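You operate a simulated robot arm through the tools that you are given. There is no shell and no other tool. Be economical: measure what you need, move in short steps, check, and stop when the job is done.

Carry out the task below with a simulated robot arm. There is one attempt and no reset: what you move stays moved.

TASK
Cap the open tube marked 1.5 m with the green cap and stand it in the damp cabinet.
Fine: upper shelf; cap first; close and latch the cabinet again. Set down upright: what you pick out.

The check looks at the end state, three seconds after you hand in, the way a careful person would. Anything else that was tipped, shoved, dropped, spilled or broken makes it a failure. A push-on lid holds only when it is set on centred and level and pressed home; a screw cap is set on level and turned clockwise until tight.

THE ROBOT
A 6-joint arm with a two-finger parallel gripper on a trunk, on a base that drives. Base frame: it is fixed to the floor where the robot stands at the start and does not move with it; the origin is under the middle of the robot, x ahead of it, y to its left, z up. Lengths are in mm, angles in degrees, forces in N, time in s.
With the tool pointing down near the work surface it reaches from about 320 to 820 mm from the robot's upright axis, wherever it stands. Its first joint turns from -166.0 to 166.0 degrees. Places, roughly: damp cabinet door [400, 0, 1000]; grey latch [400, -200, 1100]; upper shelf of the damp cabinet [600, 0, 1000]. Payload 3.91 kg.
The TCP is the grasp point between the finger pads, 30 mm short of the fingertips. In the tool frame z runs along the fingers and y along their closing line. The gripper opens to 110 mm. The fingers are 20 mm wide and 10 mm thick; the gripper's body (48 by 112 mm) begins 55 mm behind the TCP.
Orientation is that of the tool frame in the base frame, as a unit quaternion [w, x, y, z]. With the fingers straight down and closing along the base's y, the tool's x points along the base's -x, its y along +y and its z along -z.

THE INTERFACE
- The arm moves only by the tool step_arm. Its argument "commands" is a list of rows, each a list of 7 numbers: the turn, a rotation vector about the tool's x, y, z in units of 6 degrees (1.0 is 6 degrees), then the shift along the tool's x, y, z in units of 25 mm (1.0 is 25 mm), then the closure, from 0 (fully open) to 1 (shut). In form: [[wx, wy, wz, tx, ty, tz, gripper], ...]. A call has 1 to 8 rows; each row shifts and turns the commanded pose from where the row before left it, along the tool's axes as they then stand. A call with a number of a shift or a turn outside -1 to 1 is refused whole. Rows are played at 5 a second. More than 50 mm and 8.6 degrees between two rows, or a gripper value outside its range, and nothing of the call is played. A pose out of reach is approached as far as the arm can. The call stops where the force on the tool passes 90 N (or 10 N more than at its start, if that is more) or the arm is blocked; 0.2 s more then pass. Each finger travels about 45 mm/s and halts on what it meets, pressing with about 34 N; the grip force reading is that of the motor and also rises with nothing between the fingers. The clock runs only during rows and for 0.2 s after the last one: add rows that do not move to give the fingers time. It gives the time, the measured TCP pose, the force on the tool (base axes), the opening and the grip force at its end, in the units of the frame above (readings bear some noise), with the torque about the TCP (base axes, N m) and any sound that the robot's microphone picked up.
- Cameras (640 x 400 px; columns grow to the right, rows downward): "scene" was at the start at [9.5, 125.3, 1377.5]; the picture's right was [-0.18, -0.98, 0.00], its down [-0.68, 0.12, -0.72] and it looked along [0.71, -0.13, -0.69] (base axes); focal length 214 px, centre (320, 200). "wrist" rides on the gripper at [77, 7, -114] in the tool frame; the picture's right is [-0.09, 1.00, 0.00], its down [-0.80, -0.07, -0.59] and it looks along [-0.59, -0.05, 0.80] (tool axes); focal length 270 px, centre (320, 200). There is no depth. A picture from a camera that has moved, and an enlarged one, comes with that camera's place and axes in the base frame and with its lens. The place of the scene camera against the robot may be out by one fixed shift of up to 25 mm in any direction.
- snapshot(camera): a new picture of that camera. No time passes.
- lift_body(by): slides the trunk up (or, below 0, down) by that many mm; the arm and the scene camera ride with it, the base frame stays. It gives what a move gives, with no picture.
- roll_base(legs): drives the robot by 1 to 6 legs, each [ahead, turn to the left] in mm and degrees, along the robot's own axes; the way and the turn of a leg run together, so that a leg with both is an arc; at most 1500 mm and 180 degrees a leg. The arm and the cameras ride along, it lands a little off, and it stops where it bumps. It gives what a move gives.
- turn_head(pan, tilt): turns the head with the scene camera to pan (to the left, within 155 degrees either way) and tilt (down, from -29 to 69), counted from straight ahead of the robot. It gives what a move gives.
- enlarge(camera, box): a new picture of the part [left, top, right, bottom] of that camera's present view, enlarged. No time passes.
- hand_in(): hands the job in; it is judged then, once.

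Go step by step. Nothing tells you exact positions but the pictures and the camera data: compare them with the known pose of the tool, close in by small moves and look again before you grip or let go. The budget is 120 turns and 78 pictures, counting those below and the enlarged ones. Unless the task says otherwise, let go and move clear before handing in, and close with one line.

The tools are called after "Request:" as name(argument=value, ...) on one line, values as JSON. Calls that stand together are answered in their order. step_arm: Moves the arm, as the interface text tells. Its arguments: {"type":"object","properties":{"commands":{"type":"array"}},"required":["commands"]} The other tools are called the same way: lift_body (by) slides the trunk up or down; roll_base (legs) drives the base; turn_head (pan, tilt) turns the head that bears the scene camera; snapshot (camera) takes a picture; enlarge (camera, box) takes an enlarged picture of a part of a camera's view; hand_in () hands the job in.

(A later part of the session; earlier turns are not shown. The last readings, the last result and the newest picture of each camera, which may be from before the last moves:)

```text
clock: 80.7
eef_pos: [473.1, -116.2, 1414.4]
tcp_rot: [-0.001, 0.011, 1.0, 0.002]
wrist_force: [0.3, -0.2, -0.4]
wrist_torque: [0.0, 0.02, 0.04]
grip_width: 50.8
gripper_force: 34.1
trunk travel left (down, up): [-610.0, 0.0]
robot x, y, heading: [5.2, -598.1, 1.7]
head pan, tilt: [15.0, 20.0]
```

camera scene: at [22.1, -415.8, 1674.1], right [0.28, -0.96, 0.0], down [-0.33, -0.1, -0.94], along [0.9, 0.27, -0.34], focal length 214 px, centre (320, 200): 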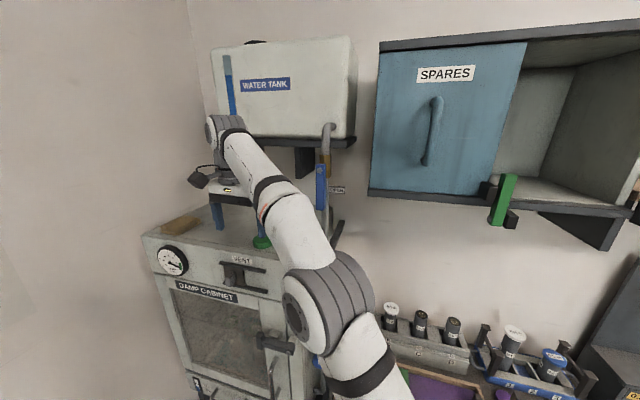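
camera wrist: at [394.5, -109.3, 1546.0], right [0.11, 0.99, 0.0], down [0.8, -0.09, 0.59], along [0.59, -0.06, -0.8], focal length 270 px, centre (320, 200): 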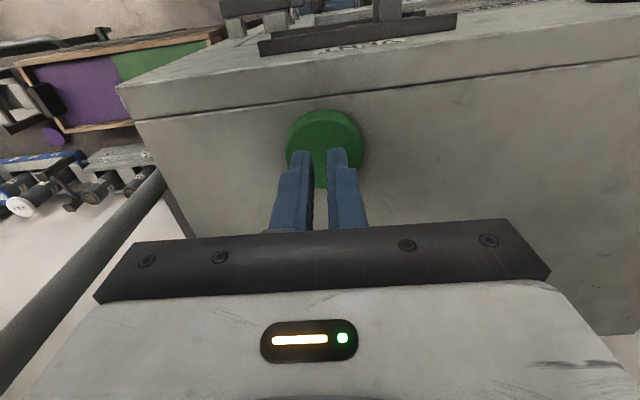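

The cap is held (50.8 mm). I carry it back around the pipe toward the right.

Request:
step_arm(commands=[[0, 0, 0, 0.4, 0, 0, 1], [0, 0, 0, 1, 0, 0, 1], [0, 0, 0, 1, 0, 0, 1], [0, 0, 0, 1, 0, 0, 1], [0, 0, 0, 1, 0, 0, 1], [0, 0, 0, 1, -0.5, 0, 1], [0, 0, 0, 0.6, -1, 0, 1], [0, 0, 0, 0, -1, 0, 1]])

Request:
step_arm(commands=[[0, 0, 0, 0, -1, 0, 1], [0, 0, 0, 0, -1, 0, 1], [0, 0, 0, 0, -1, 0, 1], [0, 0, 0, 0, -1, 0, 1], [0, 0, 0, 0, -1, 0, 1], [0, 0, 0, 0, -1, 0, 1], [0, 0, 0, 0, -1, 0, 1], [0, 0, 0, 0, -1, 0, 1]])

Request:
step_arm(commands=[[0, 0, 0, -0.5, -1, 0, 1], [0, 0, 0, -0.5, -1, 0, 1], [0, 0, 0, -0.5, -1, 0, 1], [0, 0, 0, -0.8, -1, 0, 1], [0, 0, 0, -0.8, -1, 0, 1], [0, 0, 0, -0.8, -1, 0, 1], [0, 0, 0, -0.8, -1, 0, 1], [0, 0, 0, -0.8, -1, 0, 1]])

Request:
lift_body(by=-260)

Request:
turn_head(pan=0, tilt=40)

Request:
snapshot(camera="wrist")

Request:
snapshot(camera="scene")

```text
clock: 82.5
eef_pos: [321.9, -175.1, 1413.9]
tcp_rot: [-0.001, 0.011, 1.0, 0.003]
wrist_force: [-0.3, -0.3, 0.1]
wrist_torque: [0.01, -0.02, 0.02]
grip_width: 50.7
gripper_force: 34.1
trunk travel left (down, up): [-610.0, 0.0]
robot x, y, heading: [4.3, -595.1, 1.5]
head pan, tilt: [15.0, 20.0]
```

```text
clock: 84.3
eef_pos: [315.8, -375.4, 1414.0]
tcp_rot: [-0.001, 0.011, 1.0, 0.001]
wrist_force: [-0.9, -0.9, -0.6]
wrist_torque: [0.04, -0.02, 0.01]
grip_width: 50.6
gripper_force: 34.5
trunk travel left (down, up): [-610.0, 0.0]
robot x, y, heading: [6.9, -599.9, 1.5]
head pan, tilt: [15.0, 20.0]
```

```text
clock: 86.1
eef_pos: [450.1, -580.1, 1413.5]
tcp_rot: [-0.001, 0.012, 1.0, 0.002]
wrist_force: [0.7, 0.9, -1.0]
wrist_torque: [0.06, 0.01, 0.0]
grip_width: 50.6
gripper_force: 33.6
trunk travel left (down, up): [-610.0, 0.0]
robot x, y, heading: [5.7, -595.4, 1.8]
head pan, tilt: [15.0, 20.0]
```

```text
clock: 88.8
eef_pos: [449.3, -578.2, 1152.4]
tcp_rot: [-0.001, 0.011, 1.0, 0.002]
wrist_force: [-0.5, -0.9, -0.3]
wrist_torque: [0.02, 0.01, -0.02]
grip_width: 50.4
gripper_force: 34.3
trunk travel left (down, up): [-350.0, 260.0]
robot x, y, heading: [7.4, -597.0, 1.6]
head pan, tilt: [15.0, 20.0]
```

```text
clock: 89.6
eef_pos: [449.6, -579.3, 1153.2]
tcp_rot: [-0.001, 0.012, 1.0, 0.001]
wrist_force: [-0.2, 0.7, -0.5]
wrist_torque: [-0.05, 0.01, 0.0]
grip_width: 50.2
gripper_force: 34.1
trunk travel left (down, up): [-350.0, 260.0]
robot x, y, heading: [6.2, -595.3, 1.4]
head pan, tilt: [0.0, 40.0]
```

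```text
44 pictures are left
camera wrist: at [372.8, -570.9, 1267.7], right [0.11, 0.99, 0.0], down [0.8, -0.09, 0.59], along [0.59, -0.06, -0.81], focal length 270 px, centre (320, 200)
```

wrist: 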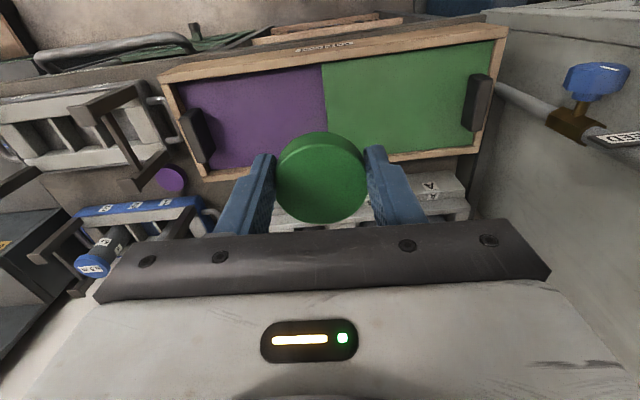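

```text
43 pictures are left
camera scene: at [16.1, -440.8, 1382.9], right [0.03, -1.0, 0.0], down [-0.64, -0.02, -0.77], along [0.77, 0.02, -0.64], focal length 214 px, centre (320, 200)
```

scene: 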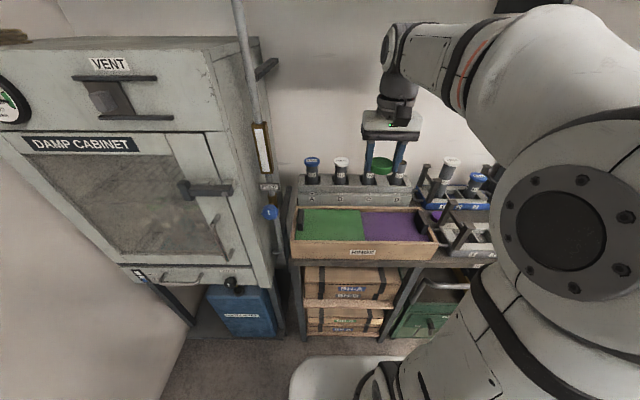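

The cap sits level and centred in the grip. I move toward slot D, lowering, and look at the tube from above.

Request:
step_arm(commands=[[0, 0, 0, -0.5, -0.8, 0.6, 1], [0, 0, 0, -0.5, -0.8, 0.6, 1], [0, 0, 0, -0.5, -0.8, 0.6, 1], [0, 0, 0, -1, -0.8, 0.6, 1], [0, 0, 0, -1, -0.8, 0.6, 1], [0, 0, 0, -1, -0.8, 0, 1], [0, 0, 0, -1, -0.8, 0, 1], [0, 0, 0, -1, -0.8, 0, 1]])

Request:
step_arm(commands=[[0, 0, 0, -1, 0, 0, 1], [0, 0, 0, -1, 0, 0, 1], [0, 0, 0, -1, 0, 0, 1]])

Request:
snapshot(camera="wrist")

```text
clock: 91.4
eef_pos: [607.0, -742.8, 1077.3]
tcp_rot: [-0.001, 0.011, 1.0, 0.002]
wrist_force: [-0.1, 0.1, -1.1]
wrist_torque: [-0.02, -0.03, 0.0]
grip_width: 50.3
gripper_force: 33.3
trunk travel left (down, up): [-350.0, 260.0]
robot x, y, heading: [8.1, -595.2, 1.6]
head pan, tilt: [0.0, 40.0]
```

```text
clock: 92.2
eef_pos: [684.3, -743.1, 1075.9]
tcp_rot: [-0.001, 0.012, 1.0, 0.002]
wrist_force: [-0.2, 0.9, 0.6]
wrist_torque: [0.02, 0.0, 0.0]
grip_width: 50.0
gripper_force: 34.0
trunk travel left (down, up): [-350.0, 260.0]
robot x, y, heading: [9.3, -600.6, 1.1]
head pan, tilt: [0.0, 40.0]
```

```text
42 pictures are left
camera wrist: at [607.6, -735.8, 1191.6], right [0.11, 0.99, 0.0], down [0.8, -0.09, 0.59], along [0.59, -0.06, -0.81], focal length 270 px, centre (320, 200)
```

wrist: 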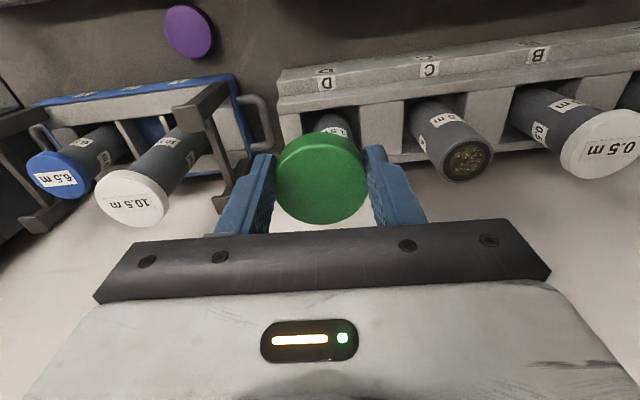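

D's tube is hidden behind the cap; C's top is at about (743, -612). I move forward so that D shows above the cap in the picture.

Request:
step_arm(commands=[[0, 0, 0, -1, 0.2, -0.5, 1], [0, 0, 0, -1, 0.2, -0.5, 1], [0, 0, 0, -0.4, 0, 0, 1], [0, 0, 0, 0, 0, 0, 1]])

Request:
snapshot(camera="wrist")

```text
clock: 93.2
eef_pos: [726.0, -732.6, 1098.8]
tcp_rot: [0.0, 0.011, 1.0, 0.002]
wrist_force: [0.5, 0.3, -0.6]
wrist_torque: [-0.03, -0.01, -0.01]
grip_width: 50.1
gripper_force: 34.4
out of reach, approached as far as the arm can: row 2, 3
trunk travel left (down, up): [-350.0, 260.0]
robot x, y, heading: [9.3, -600.2, 1.5]
head pan, tilt: [0.0, 40.0]
```

```text
41 pictures are left
camera wrist: at [650.5, -725.6, 1213.5], right [0.11, 0.99, 0.0], down [0.8, -0.09, 0.59], along [0.59, -0.06, -0.81], focal length 270 px, centre (320, 200)
```

wrist: 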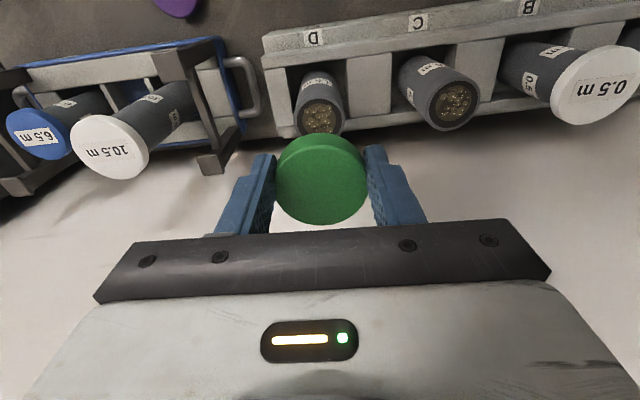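

The tube D top is at about (732, -733, 975). I descend toward it and refine.

Request:
step_arm(commands=[[0, 0, 0, 0, 0, 1, 1], [0, 0, 0, 0, 0, 1, 1], [0, 0, 0, 0, 0, 0.2, 1], [0, 0, 0, 0, 0, 0, 1]])

Request:
enlarge(camera="wrist", box=[220, 60, 420, 240])

Request:
turn_head(pan=-15, tilt=30)

Request:
enlarge(camera="scene", box=[270, 140, 430, 260])

```text
clock: 94.2
eef_pos: [726.6, -733.8, 1042.4]
tcp_rot: [-0.001, 0.012, 1.0, 0.002]
wrist_force: [0.9, -1.2, -0.5]
wrist_torque: [-0.01, -0.01, 0.0]
grip_width: 50.0
gripper_force: 34.5
trunk travel left (down, up): [-350.0, 260.0]
robot x, y, heading: [6.6, -602.7, 1.3]
head pan, tilt: [0.0, 40.0]
```

```text
2.22 times, centred on (320, 150) of wrist
camera zoom: at [651.2, -726.1, 1158.1], right [0.11, 0.99, 0.0], down [0.8, -0.09, 0.59], along [0.59, -0.06, -0.81], focal length 601 px, centre (320, 311)
```

zoom: 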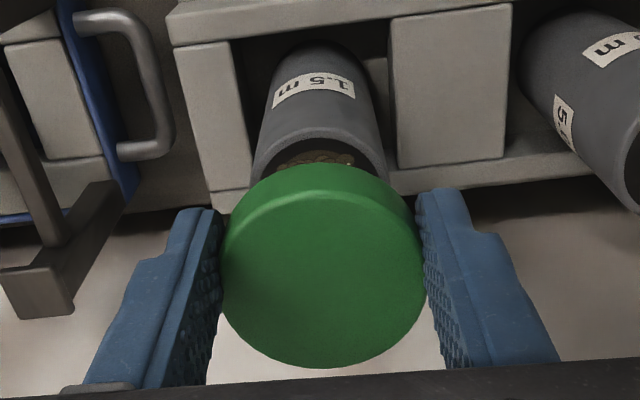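

```text
clock: 95.0
eef_pos: [727.5, -733.8, 1042.8]
tcp_rot: [-0.001, 0.011, 1.0, 0.002]
wrist_force: [0.3, -0.2, 0.1]
wrist_torque: [-0.01, 0.0, 0.01]
grip_width: 49.8
gripper_force: 33.6
trunk travel left (down, up): [-350.0, 260.0]
robot x, y, heading: [6.9, -600.2, 1.5]
head pan, tilt: [-15.0, 30.0]
```

```text
3.33 times, centred on (350, 200) of scene
camera zoom: at [19.3, -464.1, 1398.1], right [-0.23, -0.97, 0.0], down [-0.49, 0.12, -0.87], along [0.84, -0.2, -0.5], focal length 715 px, centre (220, 200)
```

zoom: 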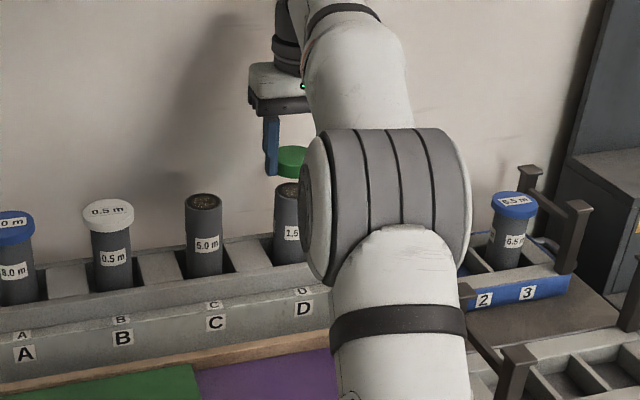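

The cap is about 5 mm ahead of the tool axis, and the tube top is near (736, -734, 980). I align and go down to just above the tube.

Request:
step_arm(commands=[[0, 0, 0, -0.16, -0.04, 0, 1], [0, 0, 0, 0, 0, 0.5, 1], [0, 0, 0, 0, 0, 0.32, 1], [0, 0, 0, 0, 0, 0, 1]])

Request:
enlarge(camera="wrist", box=[220, 60, 420, 240])

Request:
enlarge(camera="scene", box=[310, 170, 370, 215])

```text
clock: 96.0
eef_pos: [730.4, -735.8, 1023.2]
tcp_rot: [-0.001, 0.011, 1.0, 0.001]
wrist_force: [0.3, 0.1, -0.5]
wrist_torque: [0.02, -0.03, 0.02]
grip_width: 50.0
gripper_force: 34.2
trunk travel left (down, up): [-350.0, 260.0]
robot x, y, heading: [5.6, -593.4, 1.4]
head pan, tilt: [-15.0, 30.0]
```

```text
2.22 times, centred on (320, 150) of wrist
camera zoom: at [654.5, -727.0, 1137.6], right [0.11, 0.99, 0.0], down [0.8, -0.09, 0.59], along [0.59, -0.06, -0.81], focal length 601 px, centre (320, 311)
```

zoom: 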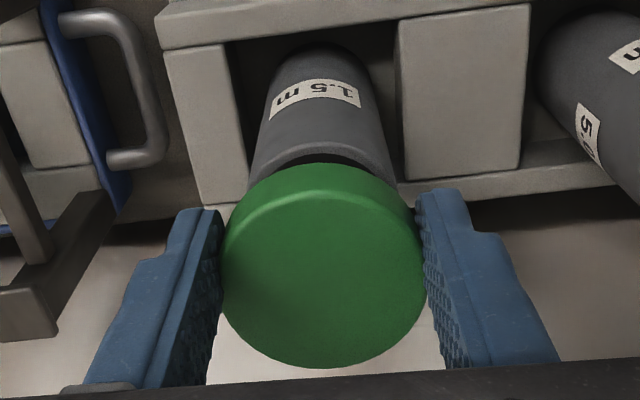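

```text
8.89 times, centred on (340, 192) of scene
camera zoom: at [19.3, -464.2, 1398.2], right [-0.23, -0.97, 0.0], down [-0.49, 0.12, -0.87], along [0.84, -0.2, -0.5], focal length 1906 px, centre (142, 267)
```

zoom: 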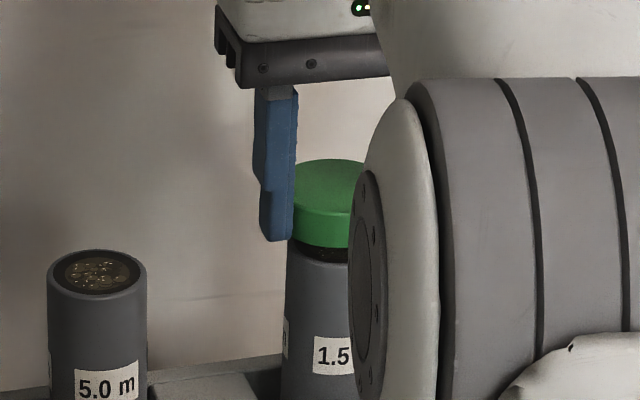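

Cap and tube align in y; I shift 2 mm forward and lower gently until contact.

Request:
step_arm(commands=[[0, 0, 0, -0.08, 0.03, 0, 1], [0, 0, 0, 0, 0, 0.2, 1], [0, 0, 0, 0, 0, 0.16, 1], [0, 0, 0, 0, 0, 0, 1]])

Request:
enlarge(camera="scene", box=[310, 170, 370, 215])

```text
clock: 97.0
eef_pos: [732.4, -733.3, 1014.6]
tcp_rot: [0.0, 0.011, 1.0, 0.001]
wrist_force: [0.3, 0.4, 4.2]
wrist_torque: [0.0, 0.05, -0.03]
grip_width: 49.8
gripper_force: 33.8
trunk travel left (down, up): [-350.0, 260.0]
robot x, y, heading: [5.6, -597.4, 1.4]
head pan, tilt: [-15.0, 30.0]
```

```text
8.89 times, centred on (340, 192) of scene
camera zoom: at [18.9, -464.1, 1398.3], right [-0.23, -0.97, 0.0], down [-0.49, 0.12, -0.87], along [0.84, -0.2, -0.5], focal length 1906 px, centre (142, 267)
```

zoom: 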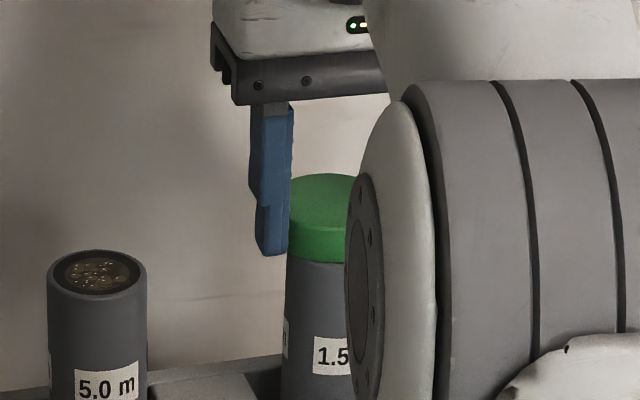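

Light contact at 1014.6. I press down in small steps.

Request:
step_arm(commands=[[0, 0, 0, 0, 0, 0.12, 1], [0, 0, 0, 0, 0, 0.12, 1], [0, 0, 0, 0, 0, 0, 1]])

```text
clock: 97.8
eef_pos: [731.5, -732.3, 1009.7]
tcp_rot: [0.002, 0.012, 1.0, 0.001]
wrist_force: [3.6, 0.1, 29.3]
wrist_torque: [-0.02, 0.04, -0.06]
grip_width: 50.3
gripper_force: 34.2
trunk travel left (down, up): [-350.0, 260.0]
robot x, y, heading: [3.9, -598.7, 1.2]
head pan, tilt: [-15.0, 30.0]
```

Request:
step_arm(commands=[[0, 0, 0, 0, 0, 0.12, 1], [0, 0, 0, 0, 0, 0.12, 1], [0, 0, 0, 0, 0, 0, 1]])

Request:
enlarge(camera="scene", box=[310, 170, 370, 215])

Request:
enlarge(camera="wrist", box=[220, 60, 420, 240])

```text
clock: 98.6
eef_pos: [730.5, -733.6, 1003.5]
tcp_rot: [0.001, 0.011, 1.0, 0.002]
wrist_force: [2.6, 1.3, 28.9]
wrist_torque: [0.02, 0.01, 0.02]
grip_width: 50.1
gripper_force: 34.4
trunk travel left (down, up): [-350.0, 260.0]
robot x, y, heading: [6.5, -597.5, 1.2]
head pan, tilt: [-15.0, 30.0]
```

```text
8.89 times, centred on (340, 192) of scene
camera zoom: at [16.3, -463.4, 1398.0], right [-0.23, -0.97, 0.0], down [-0.48, 0.12, -0.87], along [0.84, -0.2, -0.5], focal length 1906 px, centre (142, 267)
```

zoom: 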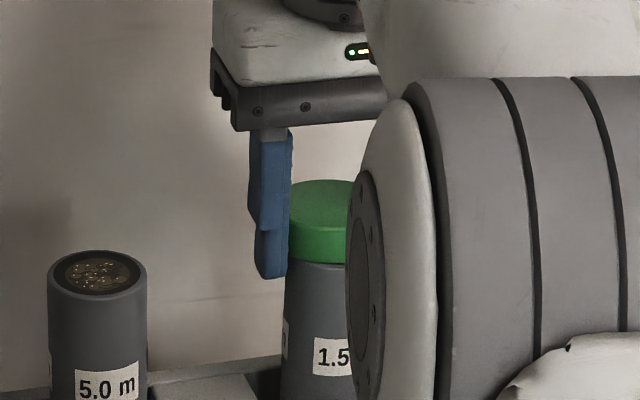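

```text
2.22 times, centred on (320, 150) of wrist
camera zoom: at [654.3, -725.5, 1118.4], right [0.11, 0.99, 0.0], down [0.8, -0.09, 0.59], along [0.59, -0.06, -0.8], focal length 601 px, centre (320, 311)
```

zoom: 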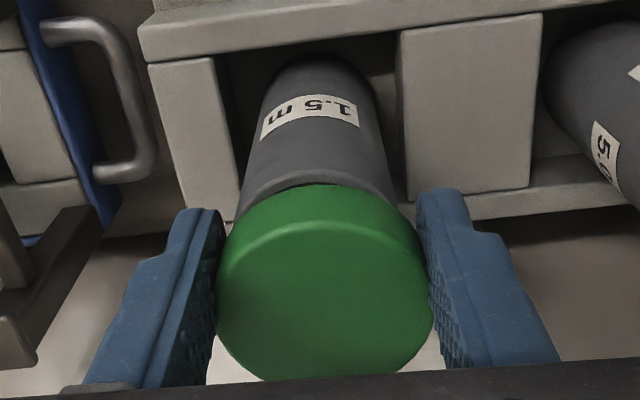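

The cap has slid up in the fingers without going on: it sits about 7 mm too far back (+x) on the rim. I lift a little, shift it toward me and look again.

Request:
step_arm(commands=[[0, 0, 0, 0, 0, -0.4, 1], [0, 0, 0, 0, 0, -0.1, 1], [0, 0, 0, 0.28, 0, 0, 1], [0, 0, 0, 0, 0, 0, 1]])

Request:
enlarge(camera="wrist", box=[220, 60, 420, 240])

Request:
enlarge(camera="scene", box=[310, 170, 370, 215])

```text
clock: 99.6
eef_pos: [725.3, -732.6, 1014.4]
tcp_rot: [-0.001, 0.012, 1.0, 0.002]
wrist_force: [-0.9, 0.0, -1.0]
wrist_torque: [-0.03, -0.05, 0.02]
grip_width: 50.0
gripper_force: 34.4
trunk travel left (down, up): [-350.0, 260.0]
robot x, y, heading: [8.0, -594.1, 1.5]
head pan, tilt: [-15.0, 30.0]
```

```text
2.22 times, centred on (320, 150) of wrist
camera zoom: at [649.1, -725.9, 1128.8], right [0.11, 0.99, 0.0], down [0.8, -0.09, 0.59], along [0.59, -0.06, -0.81], focal length 601 px, centre (320, 311)
```

zoom: 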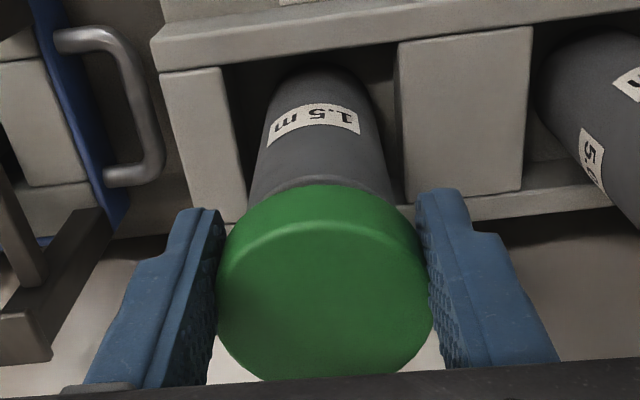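

```text
8.89 times, centred on (340, 192) of scene
camera zoom: at [19.1, -464.2, 1398.2], right [-0.23, -0.97, 0.0], down [-0.49, 0.12, -0.87], along [0.84, -0.2, -0.5], focal length 1906 px, centre (142, 267)
```

zoom: 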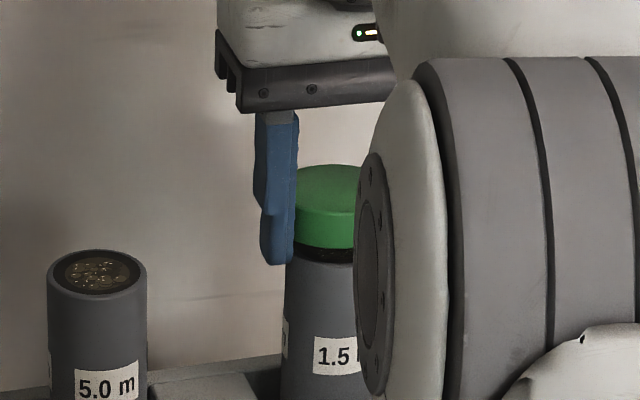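

The remaining offset is about 2 mm in x and 1 mm in y. I correct and press again.

Request:
step_arm(commands=[[0, 0, 0, 0.08, -0.04, 0, 1], [0, 0, 0, 0, 0, 0.2, 1], [0, 0, 0, 0, 0, 0.2, 1], [0, 0, 0, 0, 0, 0.15, 1], [0, 0, 0, 0, 0, 0, 1]])

Request:
enlarge(camera="wrist", box=[220, 60, 420, 240])

```text
clock: 100.8
eef_pos: [722.4, -734.5, 1000.6]
tcp_rot: [-0.001, 0.01, 1.0, 0.001]
wrist_force: [0.0, 0.6, 0.7]
wrist_torque: [-0.01, -0.03, 0.01]
grip_width: 49.7
gripper_force: 33.8
trunk travel left (down, up): [-350.0, 260.0]
robot x, y, heading: [2.0, -594.1, 1.6]
head pan, tilt: [-15.0, 30.0]
```

```text
2.22 times, centred on (320, 150) of wrist
camera zoom: at [647.0, -726.7, 1115.2], right [0.11, 0.99, 0.0], down [0.8, -0.09, 0.59], along [0.59, -0.06, -0.81], focal length 601 px, centre (320, 311)
```

zoom: 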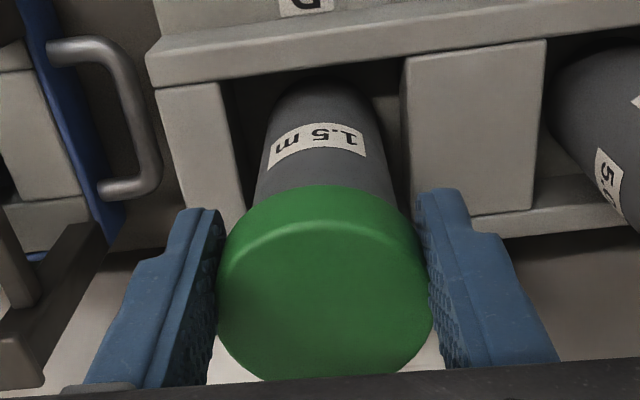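

Request:
step_arm(commands=[[0, 0, 0, 0, 0, 0.12, 1], [0, 0, 0, 0, 0, 0.12, 1], [0, 0, 0, 0, 0, 0, 1]])

Request:
step_arm(commands=[[0, 0, 0, 0, 0, 0.12, 1], [0, 0, 0, 0, 0, 0.12, 1], [0, 0, 0, 0, 0, 0, 1]])

Request:
enlarge(camera="scene", box=[310, 170, 370, 215])

```text
clock: 101.6
eef_pos: [723.0, -733.2, 993.6]
tcp_rot: [-0.001, 0.012, 1.0, 0.002]
wrist_force: [-0.7, -0.4, 0.0]
wrist_torque: [0.0, 0.03, -0.01]
grip_width: 50.0
gripper_force: 34.1
trunk travel left (down, up): [-350.0, 260.0]
robot x, y, heading: [7.2, -597.5, 1.7]
head pan, tilt: [-15.0, 30.0]
```

```text
clock: 102.4
eef_pos: [723.0, -733.1, 992.0]
tcp_rot: [0.002, 0.012, 1.0, 0.001]
wrist_force: [4.0, 0.1, 17.3]
wrist_torque: [-0.02, -0.57, 0.01]
grip_width: 49.8
gripper_force: 34.1
trunk travel left (down, up): [-350.0, 260.0]
robot x, y, heading: [6.1, -595.9, 1.3]
head pan, tilt: [-15.0, 30.0]
```

```text
8.89 times, centred on (340, 192) of scene
camera zoom: at [17.8, -463.9, 1398.4], right [-0.23, -0.97, 0.0], down [-0.49, 0.12, -0.87], along [0.84, -0.2, -0.5], focal length 1906 px, centre (142, 267)
```

zoom: 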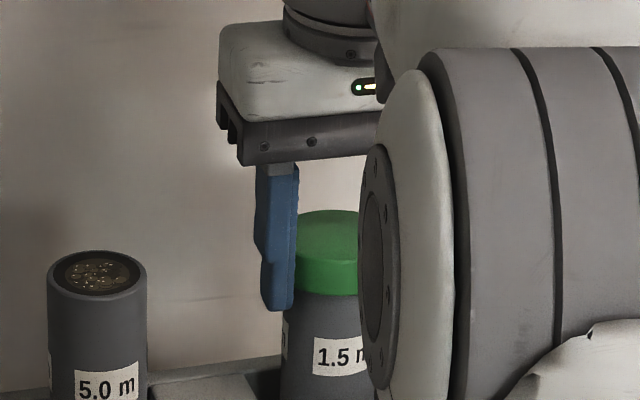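

The skirt is now over the tube and the lid has met the rim. I open, rise, and then press the centre of the lid with closed fingers.

Request:
step_arm(commands=[[0, 0, 0, 0, 0, 0.12, 1], [0, 0, 0, 0, 0, 0.1, 1], [0, 0, 0, 0, 0, 0, 1]])

Request:
step_arm(commands=[[0, 0, 0, 0, 0, -0.2, 1], [0, 0, 0, 0, 0, 0, 0.35], [0, 0, 0, 0, 0, 0, 0.35], [0, 0, 0, 0, 0, -0.6, 0.35], [0, 0, 0, 0, 0, -1, 0.35], [0, 0, 0, 0, 0, -1, 0.35], [0, 0, 0, 0, 0, 0, 0.35]])

Request:
snapshot(camera="wrist")

Request:
enlarge(camera="scene", box=[310, 170, 370, 215])

```text
clock: 103.2
eef_pos: [721.1, -733.9, 984.6]
tcp_rot: [0.0, 0.011, 1.0, 0.002]
wrist_force: [-0.6, 0.8, 26.2]
wrist_torque: [0.02, -0.19, 0.01]
grip_width: 49.9
gripper_force: 34.2
trunk travel left (down, up): [-350.0, 260.0]
robot x, y, heading: [6.4, -595.9, 1.4]
head pan, tilt: [-15.0, 30.0]
```

```text
clock: 104.8
eef_pos: [723.8, -734.8, 1053.4]
tcp_rot: [-0.001, 0.012, 1.0, 0.001]
wrist_force: [-0.4, -0.1, -0.1]
wrist_torque: [-0.01, -0.03, 0.0]
grip_width: 71.6
gripper_force: 0.1
trunk travel left (down, up): [-350.0, 260.0]
robot x, y, heading: [3.9, -597.7, 1.7]
head pan, tilt: [-15.0, 30.0]
```

```text
29 pictures are left
camera wrist: at [648.2, -727.1, 1168.1], right [0.11, 0.99, 0.0], down [0.8, -0.09, 0.59], along [0.59, -0.06, -0.81], focal length 270 px, centre (320, 200)
```

wrist: 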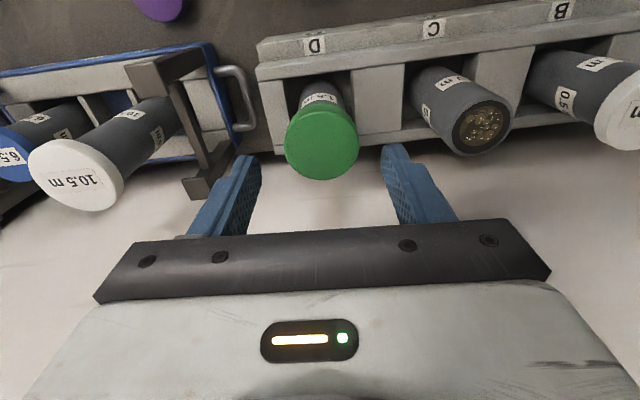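

```text
8.89 times, centred on (340, 192) of scene
camera zoom: at [19.2, -464.2, 1398.2], right [-0.23, -0.97, 0.0], down [-0.49, 0.12, -0.87], along [0.84, -0.2, -0.5], focal length 1906 px, centre (142, 267)
```

zoom: 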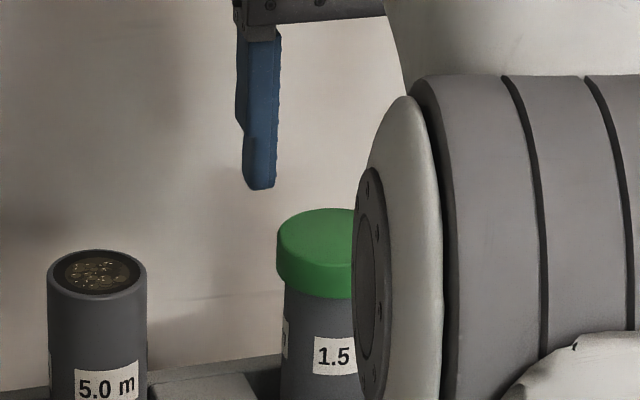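

Cap seated over the tube. Now I press its centre (x≈731) with closed fingers.

Request:
step_arm(commands=[[0, 0, 0, -0.28, 0.04, 0, 1], [0, 0, 0, 0, 0, 0, 1], [0, 0, 0, 0, 0, 0, 1], [0, 0, 0, 0, 0, 0, 1], [0, 0, 0, 0, 0, 0.8, 1], [0, 0, 0, 0, 0, 0.4, 1], [0, 0, 0, 0, 0, 0.2, 1], [0, 0, 0, 0, 0, 0, 1]])

Request:
step_arm(commands=[[0, 0, 0, 0, 0, 0.2, 1], [0, 0, 0, 0, 0, 0.1, 1], [0, 0, 0, 0, 0, 0, 1]])

```text
clock: 106.6
eef_pos: [730.5, -733.6, 1018.2]
tcp_rot: [0.0, 0.011, 1.0, 0.002]
wrist_force: [1.3, 0.2, 5.0]
wrist_torque: [-0.02, -0.09, -0.02]
grip_width: 0.1
gripper_force: 34.2
trunk travel left (down, up): [-350.0, 260.0]
robot x, y, heading: [6.7, -600.4, 1.7]
head pan, tilt: [-15.0, 30.0]
```

```text
clock: 107.4
eef_pos: [728.1, -733.8, 1017.6]
tcp_rot: [0.005, 0.012, 1.0, 0.001]
wrist_force: [7.4, -0.6, 46.7]
wrist_torque: [-0.07, -0.3, 0.0]
grip_width: 0.1
gripper_force: 33.9
trunk travel left (down, up): [-350.0, 260.0]
robot x, y, heading: [9.4, -595.5, 1.2]
head pan, tilt: [-15.0, 30.0]
```

Request:
step_arm(commands=[[0, 0, 0, 0, 0, 0.12, 1], [0, 0, 0, 0, 0, 0.1, 1], [0, 0, 0, 0, 0, 0, 1]])

Request:
step_arm(commands=[[0, 0, 0, 0, 0, -0.5, 1], [0, 0, 0, 0, 0, -1, 1], [0, 0, 0, 0, 0, -1, 0.3], [0, 0, 0, 0, 0, 0, 0.3]])

Request:
enlarge(camera="wrist", box=[260, 60, 400, 200])

Request:
enlarge(camera="scene", box=[310, 170, 370, 215])

```text
clock: 108.2
eef_pos: [726.6, -732.5, 1017.9]
tcp_rot: [0.009, 0.011, 1.0, -0.001]
wrist_force: [8.7, -2.2, 66.4]
wrist_torque: [0.02, -0.2, -0.04]
grip_width: 0.0
gripper_force: 34.2
trunk travel left (down, up): [-350.0, 260.0]
robot x, y, heading: [6.6, -596.8, 1.7]
head pan, tilt: [-15.0, 30.0]
```

```text
clock: 109.2
eef_pos: [729.6, -733.4, 1067.0]
tcp_rot: [-0.002, 0.012, 1.0, 0.002]
wrist_force: [0.5, 0.2, 0.0]
wrist_torque: [0.02, 0.0, 0.0]
grip_width: 50.8
gripper_force: 0.1
trunk travel left (down, up): [-350.0, 260.0]
robot x, y, heading: [8.6, -603.2, 1.7]
head pan, tilt: [-15.0, 30.0]
```

```text
2.86 times, centred on (330, 130) of wrist
camera zoom: at [654.5, -726.5, 1182.3], right [0.11, 0.99, 0.0], down [0.8, -0.09, 0.59], along [0.59, -0.06, -0.81], focal length 772 px, centre (291, 400)
```

zoom: 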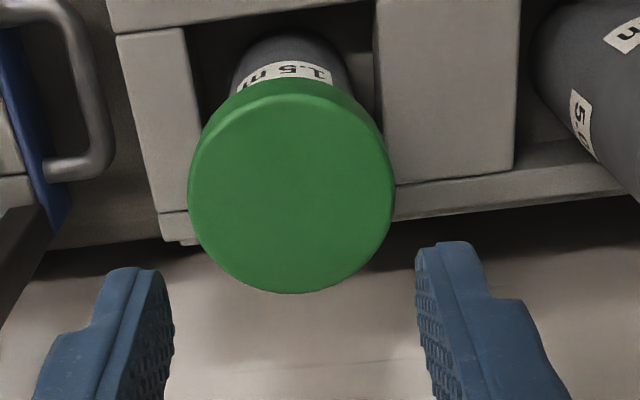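

```text
8.89 times, centred on (340, 192) of scene
camera zoom: at [19.2, -464.2, 1398.1], right [-0.23, -0.97, 0.0], down [-0.49, 0.12, -0.87], along [0.84, -0.2, -0.5], focal length 1906 px, centre (142, 267)
```

zoom: 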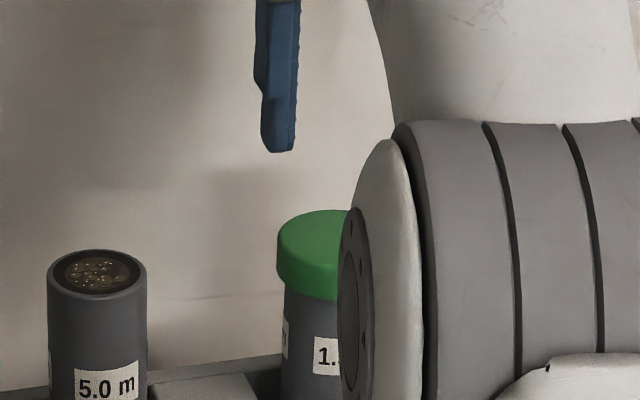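

The cap is on, level and firmly home (66 N). Next I retract the arm and drive to stand before the cabinet, slightly right of it, to open the door.

Request:
step_arm(commands=[[0, 0, 0, 0.5, 0, -1, 0.3], [0, 0, 0, 1, 0, -0.5, 0.3], [0, 0, 0, 1, 0, 0, 0.3], [0, 0, 0, 1, 0, 0, 0.3], [0, 0, 0, 1, 0, 0, 0.3], [0, 0, 0, 1, 0, 0, 0.3], [0, 0, 0, 1, 0, 0, 0.3], [0, 0, 0, 1, 0, 0, 0.3]])

Request:
step_arm(commands=[[0, 0, 0, 1, -1, 0, 0.3], [0, 0, 0, 1, -1, 0, 0.3], [0, 0, 0, 1, -1, 0, 0.3], [0, 0, 0, 1, -1, 0, 0.3], [0, 0, 0, 1, -1, 0, 0.3], [0, 0, 0, 1, -1, 0, 0.3], [0, 0, 0, 1, -1, 0, 0.3], [0, 0, 0, 1, -1, 0, 0.3]])

Request:
roll_base(legs=[[-140, 0], [0, -91.5], [-290, 0], [0, 90]])

Request:
turn_head(pan=0, tilt=35)

Request:
snapshot(camera="scene")

```text
clock: 111.0
eef_pos: [542.0, -729.0, 1106.3]
tcp_rot: [-0.001, 0.011, 1.0, 0.003]
wrist_force: [-1.2, 0.1, 0.5]
wrist_torque: [-0.01, -0.03, -0.02]
grip_width: 76.8
gripper_force: 0.0
trunk travel left (down, up): [-350.0, 260.0]
robot x, y, heading: [7.1, -593.7, 1.5]
head pan, tilt: [-15.0, 30.0]
```

```text
clock: 112.8
eef_pos: [338.4, -925.2, 1105.5]
tcp_rot: [-0.001, 0.011, 1.0, 0.002]
wrist_force: [-0.1, -0.3, 0.5]
wrist_torque: [-0.01, 0.01, 0.03]
grip_width: 77.2
gripper_force: 0.2
trunk travel left (down, up): [-350.0, 260.0]
robot x, y, heading: [6.5, -598.7, 1.3]
head pan, tilt: [-15.0, 30.0]
```

```text
clock: 123.4
eef_pos: [192.8, -638.7, 1105.4]
tcp_rot: [-0.001, 0.013, 1.0, 0.002]
wrist_force: [0.2, -0.1, -0.8]
wrist_torque: [-0.01, 0.01, -0.02]
grip_width: 77.1
gripper_force: 0.1
trunk travel left (down, up): [-350.0, 260.0]
robot x, y, heading: [-138.2, -323.0, 0.9]
head pan, tilt: [-15.0, 30.0]
```

```text
clock: 124.2
eef_pos: [192.6, -638.4, 1104.2]
tcp_rot: [-0.001, 0.012, 1.0, 0.002]
wrist_force: [0.1, 0.8, 0.3]
wrist_torque: [-0.04, 0.05, 0.0]
grip_width: 77.0
gripper_force: 0.1
trunk travel left (down, up): [-350.0, 260.0]
robot x, y, heading: [-138.6, -320.0, 0.9]
head pan, tilt: [0.0, 35.0]
```

```text
25 pictures are left
camera scene: at [-123.1, -165.3, 1390.4], right [0.01, -1.0, 0.0], down [-0.57, -0.01, -0.82], along [0.82, 0.01, -0.57], focal length 214 px, centre (320, 200)
```

scene: 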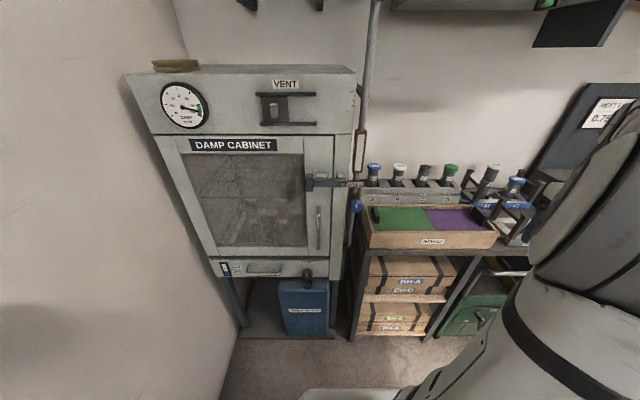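

Request:
enlarge(camera="scene", box=[240, 120, 380, 290])

```text
2.35 times, centred on (310, 205) of scene
camera zoom: at [-123.1, -165.3, 1390.4], right [0.01, -1.0, 0.0], down [-0.57, -0.01, -0.82], along [0.82, 0.01, -0.57], focal length 505 px, centre (344, 188)
```

zoom: 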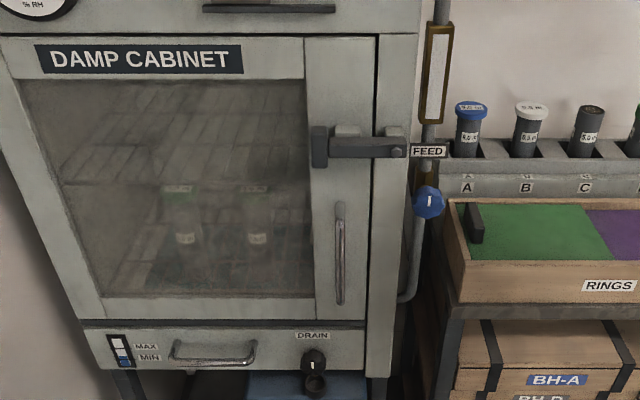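

The latch is a grey swing bar: pivot at its right end on the frame near (370, -219, 1105), grip block at its left end near (371, -133). I bring the arm in front of the door and pitch the tool toward it.

Request:
step_arm(commands=[[0, 0, 0, -1, 1, 0, 0.6], [0, 0, 0, -1, 1, 0, 1], [0, 0, 0, -1, 1, 0, 1], [0, 0, 0, -1, 1, 0, 1], [0, 0, 0, 0, 1, 0, 1], [0, 0, 0, 0, 1, 0, 1], [0, 0, 0, 0, 1, 0, 1], [0, 0, 0, 0, 1, 0, 1]])

Request:
step_arm(commands=[[0, 0, 0, 0, 1, 0, 1], [0, 0, 0, 0, 1, 0, 1], [0, 0, 0, 0, 1, 0, 1], [0, 0, 0, 0, 1, 0, 1], [0, 0, 0, 0, 1, 0, 1], [0, 0, 0, 0, 1, 0, 1], [0, 0, 0, 0, 1, 0, 1], [0, 0, 0, 0, 1, 0, 1]])

Request:
step_arm(commands=[[0, -1, 0, 0, 1, 0, 1], [0, -1, 0, 0, 1, 0, 1], [0, -1, 0, 0, 0, 0, 1], [0, -1, 0, 0, 0, 0, 1], [0, -1, 0, 0, 0, 0, 1], [0, -1, 0, 0, 0, 0, 1]])

Request:
step_arm(commands=[[0, -1, 0, 0, 0, 0, 1], [0, -1, 0, 0, 0, 0, 1], [0, -1, 0, 0, 0, 0, 1], [0, -1, 0, 0, 0, 0, 1], [0, -1, 0, 0, 0, 0, 1], [0, -1, 0, 0, 0, 0, 1]])

Request:
snapshot(camera="wrist")

```text
clock: 126.0
eef_pos: [298.1, -439.9, 1105.8]
tcp_rot: [-0.001, 0.013, 1.0, 0.002]
wrist_force: [-0.3, 1.1, -0.4]
wrist_torque: [-0.01, -0.02, 0.02]
grip_width: 0.0
gripper_force: 34.4
trunk travel left (down, up): [-350.0, 260.0]
robot x, y, heading: [-139.1, -323.5, 0.9]
head pan, tilt: [0.0, 35.0]
```

```text
clock: 127.8
eef_pos: [303.7, -241.3, 1106.8]
tcp_rot: [-0.001, 0.012, 1.0, 0.002]
wrist_force: [0.7, -0.3, -0.3]
wrist_torque: [0.0, 0.02, 0.02]
grip_width: 0.0
gripper_force: 33.8
trunk travel left (down, up): [-350.0, 260.0]
robot x, y, heading: [-136.4, -325.2, 0.6]
head pan, tilt: [0.0, 35.0]
```

```text
clock: 129.2
eef_pos: [304.7, -190.9, 1106.6]
tcp_rot: [0.31, 0.012, 0.951, -0.001]
wrist_force: [1.2, 0.0, 0.3]
wrist_torque: [0.03, 0.0, 0.02]
grip_width: 0.1
gripper_force: 34.1
trunk travel left (down, up): [-350.0, 260.0]
robot x, y, heading: [-135.5, -321.3, 1.2]
head pan, tilt: [0.0, 35.0]
```

```text
clock: 130.6
eef_pos: [304.8, -191.1, 1106.0]
tcp_rot: [0.587, 0.012, 0.809, -0.006]
wrist_force: [0.0, -0.7, 0.2]
wrist_torque: [0.01, -0.01, 0.0]
grip_width: 0.0
gripper_force: 33.7
trunk travel left (down, up): [-350.0, 260.0]
robot x, y, heading: [-139.7, -323.8, 0.8]
head pan, tilt: [0.0, 35.0]
```

```text
23 pictures are left
camera wrist: at [172.5, -181.1, 1068.7], right [0.05, 0.99, 0.09], down [-0.32, -0.07, 0.95], along [0.95, -0.08, 0.31], focal length 270 px, centre (320, 200)
```

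wrist: 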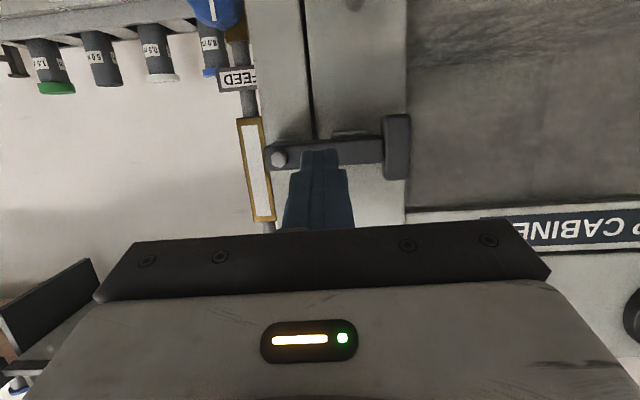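

The bar lies at z≈1098, from pivot y≈-225 to the block at y≈-138. I place the closed fingertips below the bar and advance toward the door gently.

Request:
step_arm(commands=[[0, 0, 0, 0.92, 0.5, 0.3, 1], [0, 0, 0, 0, 0.52, 0.63, 1], [0, 0, 0, 0, 0, 0.63, 1], [0, 0, 0, 0, 0, 0, 1]])

Request:
step_arm(commands=[[0, 0, 0, -0.07, 0, 0.2, 1], [0, 0, 0, -0.07, 0, 0.2, 1], [0, 0, 0, -0.07, 0, 0.2, 1], [0, 0, 0, 0, 0, 0, 1]])

Request:
snapshot(camera="wrist")

```text
clock: 131.6
eef_pos: [336.0, -166.0, 1072.1]
tcp_rot: [0.586, 0.012, 0.81, -0.006]
wrist_force: [0.2, 0.2, -0.5]
wrist_torque: [0.03, 0.0, -0.02]
grip_width: 0.3
gripper_force: 33.9
trunk travel left (down, up): [-350.0, 260.0]
robot x, y, heading: [-137.6, -322.4, 0.8]
head pan, tilt: [0.0, 35.0]
```

```text
clock: 132.6
eef_pos: [351.7, -166.7, 1072.6]
tcp_rot: [0.587, 0.011, 0.81, -0.006]
wrist_force: [-0.1, -0.1, -0.7]
wrist_torque: [0.0, -0.02, 0.07]
grip_width: 0.0
gripper_force: 34.1
trunk travel left (down, up): [-350.0, 260.0]
robot x, y, heading: [-139.1, -322.7, 0.9]
head pan, tilt: [0.0, 35.0]
```

```text
22 pictures are left
camera wrist: at [219.5, -156.6, 1035.4], right [0.05, 0.99, 0.09], down [-0.32, -0.07, 0.95], along [0.95, -0.08, 0.31], focal length 270 px, centre (320, 200)
```

wrist: 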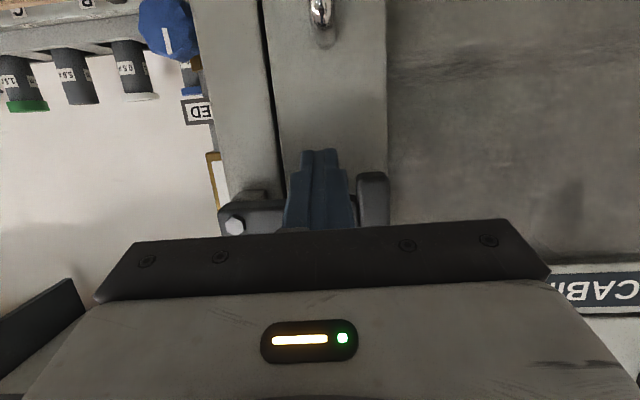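

The bar sits at x≈377–392, z≈1099. I advance under it and swing it up along its arc.

Request:
step_arm(commands=[[0, 0, 0, -0.1, 0, 0.3, 1], [0, 0, 0, -0.57, 0, -0.19, 1], [0, 0, 0, -0.63, 0.05, -0.2, 1], [0, 0, 0, -0.63, 0.05, -0.2, 1], [0, 0, 0, 0, 0, 0, 1]])

Request:
step_arm(commands=[[0, 0, 0, -0.57, -0.29, -0.19, 1], [0, 0, 0, -0.57, -0.29, -0.19, 1], [0, 0, 0, 0, 0, 0, 1]])

Request:
snapshot(camera="wrist")

```text
clock: 133.8
eef_pos: [358.7, -165.5, 1122.3]
tcp_rot: [0.587, 0.01, 0.809, -0.005]
wrist_force: [0.7, 0.2, 0.4]
wrist_torque: [-0.03, -0.01, 0.0]
grip_width: 0.1
gripper_force: 33.8
trunk travel left (down, up): [-350.0, 260.0]
robot x, y, heading: [-136.3, -323.9, 0.8]
head pan, tilt: [0.0, 35.0]
```

```text
clock: 134.6
eef_pos: [358.6, -179.5, 1150.3]
tcp_rot: [0.587, 0.012, 0.81, -0.007]
wrist_force: [-0.1, -0.7, -0.5]
wrist_torque: [0.01, 0.0, -0.01]
grip_width: 0.2
gripper_force: 33.8
trunk travel left (down, up): [-350.0, 260.0]
robot x, y, heading: [-136.2, -322.8, 0.9]
head pan, tilt: [0.0, 35.0]
```

```text
21 pictures are left
camera wrist: at [226.4, -169.6, 1114.5], right [0.05, 0.99, 0.09], down [-0.32, -0.07, 0.95], along [0.95, -0.08, 0.31], focal length 270 px, centre (320, 200)
```

wrist: 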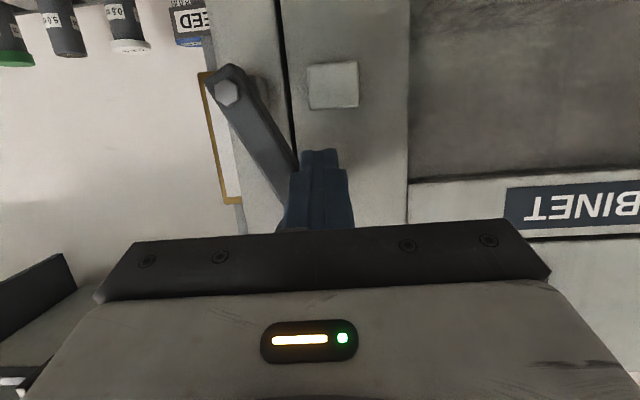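

The bar swings freely (about 60° up). I push it past vertical.

Request:
step_arm(commands=[[0, 0, 0, -0.32, -0.44, -0.1, 1], [0, 0, 0, -0.32, -0.44, -0.1, 1], [0, 0, 0, -0.19, -0.6, -0.06, 1], [0, 0, 0, 0, -0.6, 0, 1], [0, 0, 0, 0, 0, 0, 1]])

Request:
step_arm(commands=[[0, 0, 0, 0, 0.6, 0, 1], [0, 0, 0, 0.3, 0.6, -0.95, 1], [0, 0, 0, 0, 0, 0, 1]])

Request:
snapshot(camera="wrist")

```text
clock: 135.8
eef_pos: [357.6, -214.1, 1171.5]
tcp_rot: [0.588, 0.001, 0.809, -0.001]
wrist_force: [7.7, 79.3, -0.3]
wrist_torque: [1.34, -0.08, 1.99]
grip_width: 0.0
gripper_force: 33.9
trunk travel left (down, up): [-350.0, 260.0]
robot x, y, heading: [-135.9, -320.9, 1.0]
head pan, tilt: [0.0, 35.0]
```

```text
clock: 136.6
eef_pos: [332.5, -201.9, 1173.2]
tcp_rot: [0.587, 0.013, 0.81, -0.008]
wrist_force: [-0.5, -0.5, -0.3]
wrist_torque: [0.01, 0.0, -0.03]
grip_width: 0.1
gripper_force: 34.1
trunk travel left (down, up): [-350.0, 260.0]
robot x, y, heading: [-136.7, -322.7, 0.9]
head pan, tilt: [0.0, 35.0]
```

```text
20 pictures are left
camera wrist: at [200.3, -191.5, 1135.8], right [0.05, 0.99, 0.09], down [-0.32, -0.06, 0.95], along [0.95, -0.08, 0.31], focal length 270 px, centre (320, 200)
```

wrist: 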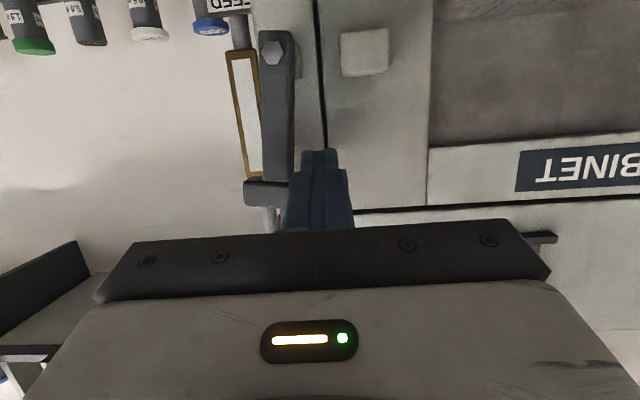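

The latch stands upright and clear of the door. I move down to the handle, fingers half open, staying off the door.

Request:
step_arm(commands=[[0, 0, 0, 0.3, 0.3, -0.95, 1], [0, 0, 0, 1, 0.3, 0.3, 0.4], [0, 0, 0, 1, 0.3, 0.3, 0.4], [0, 0, 0, 1, 0.3, 0.3, 0.4], [0, 0, 0, 1, 0.3, 0.3, 0.4], [0, 0, 0, 1, 0.3, 0.3, 0.4], [0, 0, 0, 1, 0, 0.3, 0.4], [0, 0, 0, 1, 0, 0.3, 0.4]])

Request:
step_arm(commands=[[0, 0, 0, 1, 0, 0.3, 0.4], [0, 0, 0, 0.6, 0, 0.2, 0.4], [0, 0, 0, 0, 0, 0, 0.4]])

Request:
snapshot(camera="wrist")

```text
clock: 138.4
eef_pos: [311.2, -150.0, 993.2]
tcp_rot: [0.587, 0.012, 0.809, -0.007]
wrist_force: [0.3, -1.0, -0.8]
wrist_torque: [0.02, -0.04, -0.01]
grip_width: 66.0
gripper_force: 0.0
out of reach, approached as far as the arm can: row 8
trunk travel left (down, up): [-350.0, 260.0]
robot x, y, heading: [-135.4, -319.9, 0.7]
head pan, tilt: [0.0, 35.0]
```

```text
clock: 139.2
eef_pos: [322.9, -138.7, 957.7]
tcp_rot: [0.586, 0.012, 0.81, -0.007]
wrist_force: [0.0, -0.3, 0.1]
wrist_torque: [0.02, -0.01, 0.01]
grip_width: 66.0
gripper_force: 0.0
out of reach, approached as far as the arm can: row 1, 2
trunk travel left (down, up): [-350.0, 260.0]
robot x, y, heading: [-137.2, -318.3, 1.1]
head pan, tilt: [0.0, 35.0]
```

```text
19 pictures are left
camera wrist: at [190.7, -128.5, 921.6], right [0.06, 0.99, 0.09], down [-0.32, -0.07, 0.95], along [0.95, -0.08, 0.31], focal length 270 px, centre (320, 200)
```

wrist: 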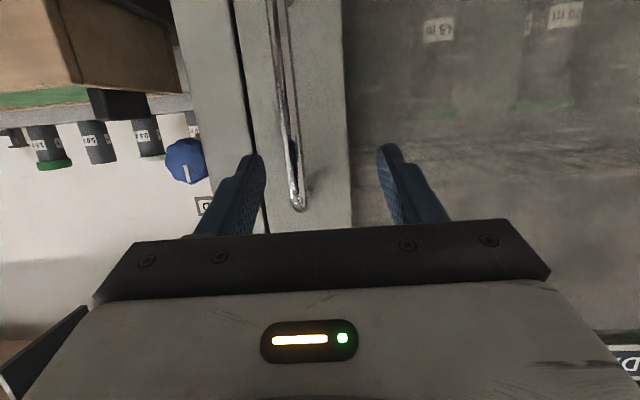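

The handle is at y≈-159, spanning z 850–985. I lower the trunk slightly, centre on the handle, and advance.

Request:
lift_body(by=-20)

Request:
step_arm(commands=[[0, 0, 0, 0, -0.8, 0, 0.4], [0, 0, 0, -0.17, 0, 0.5, 0.4], [0, 0, 0, -0.17, 0, 0.5, 0.4], [0, 0, 0, -0.1, 0, 0.3, 0.4], [0, 0, 0, 0, 0, 0, 0.4]])

Request:
snapshot(camera="wrist")

```text
clock: 139.9
eef_pos: [322.8, -139.2, 939.0]
tcp_rot: [0.586, 0.012, 0.81, -0.006]
wrist_force: [-0.6, -0.4, 0.1]
wrist_torque: [0.0, 0.0, -0.01]
grip_width: 66.0
gripper_force: 0.1
trunk travel left (down, up): [-330.0, 280.0]
robot x, y, heading: [-134.8, -323.8, 1.2]
head pan, tilt: [0.0, 35.0]
```

```text
clock: 141.1
eef_pos: [364.1, -151.6, 943.8]
tcp_rot: [0.586, 0.011, 0.81, -0.005]
wrist_force: [0.0, -0.3, 1.1]
wrist_torque: [0.03, 0.03, 0.03]
grip_width: 66.2
gripper_force: 0.0
out of reach, approached as far as the arm can: row 1
trunk travel left (down, up): [-330.0, 280.0]
robot x, y, heading: [-133.2, -323.4, 0.8]
head pan, tilt: [0.0, 35.0]
```

```text
18 pictures are left
camera wrist: at [233.2, -141.7, 906.6], right [0.05, 0.99, 0.09], down [-0.32, -0.07, 0.95], along [0.95, -0.08, 0.31], focal length 270 px, centre (320, 200)
```

wrist: 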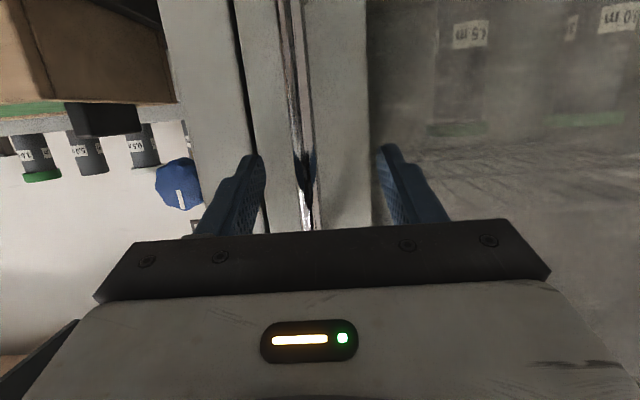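

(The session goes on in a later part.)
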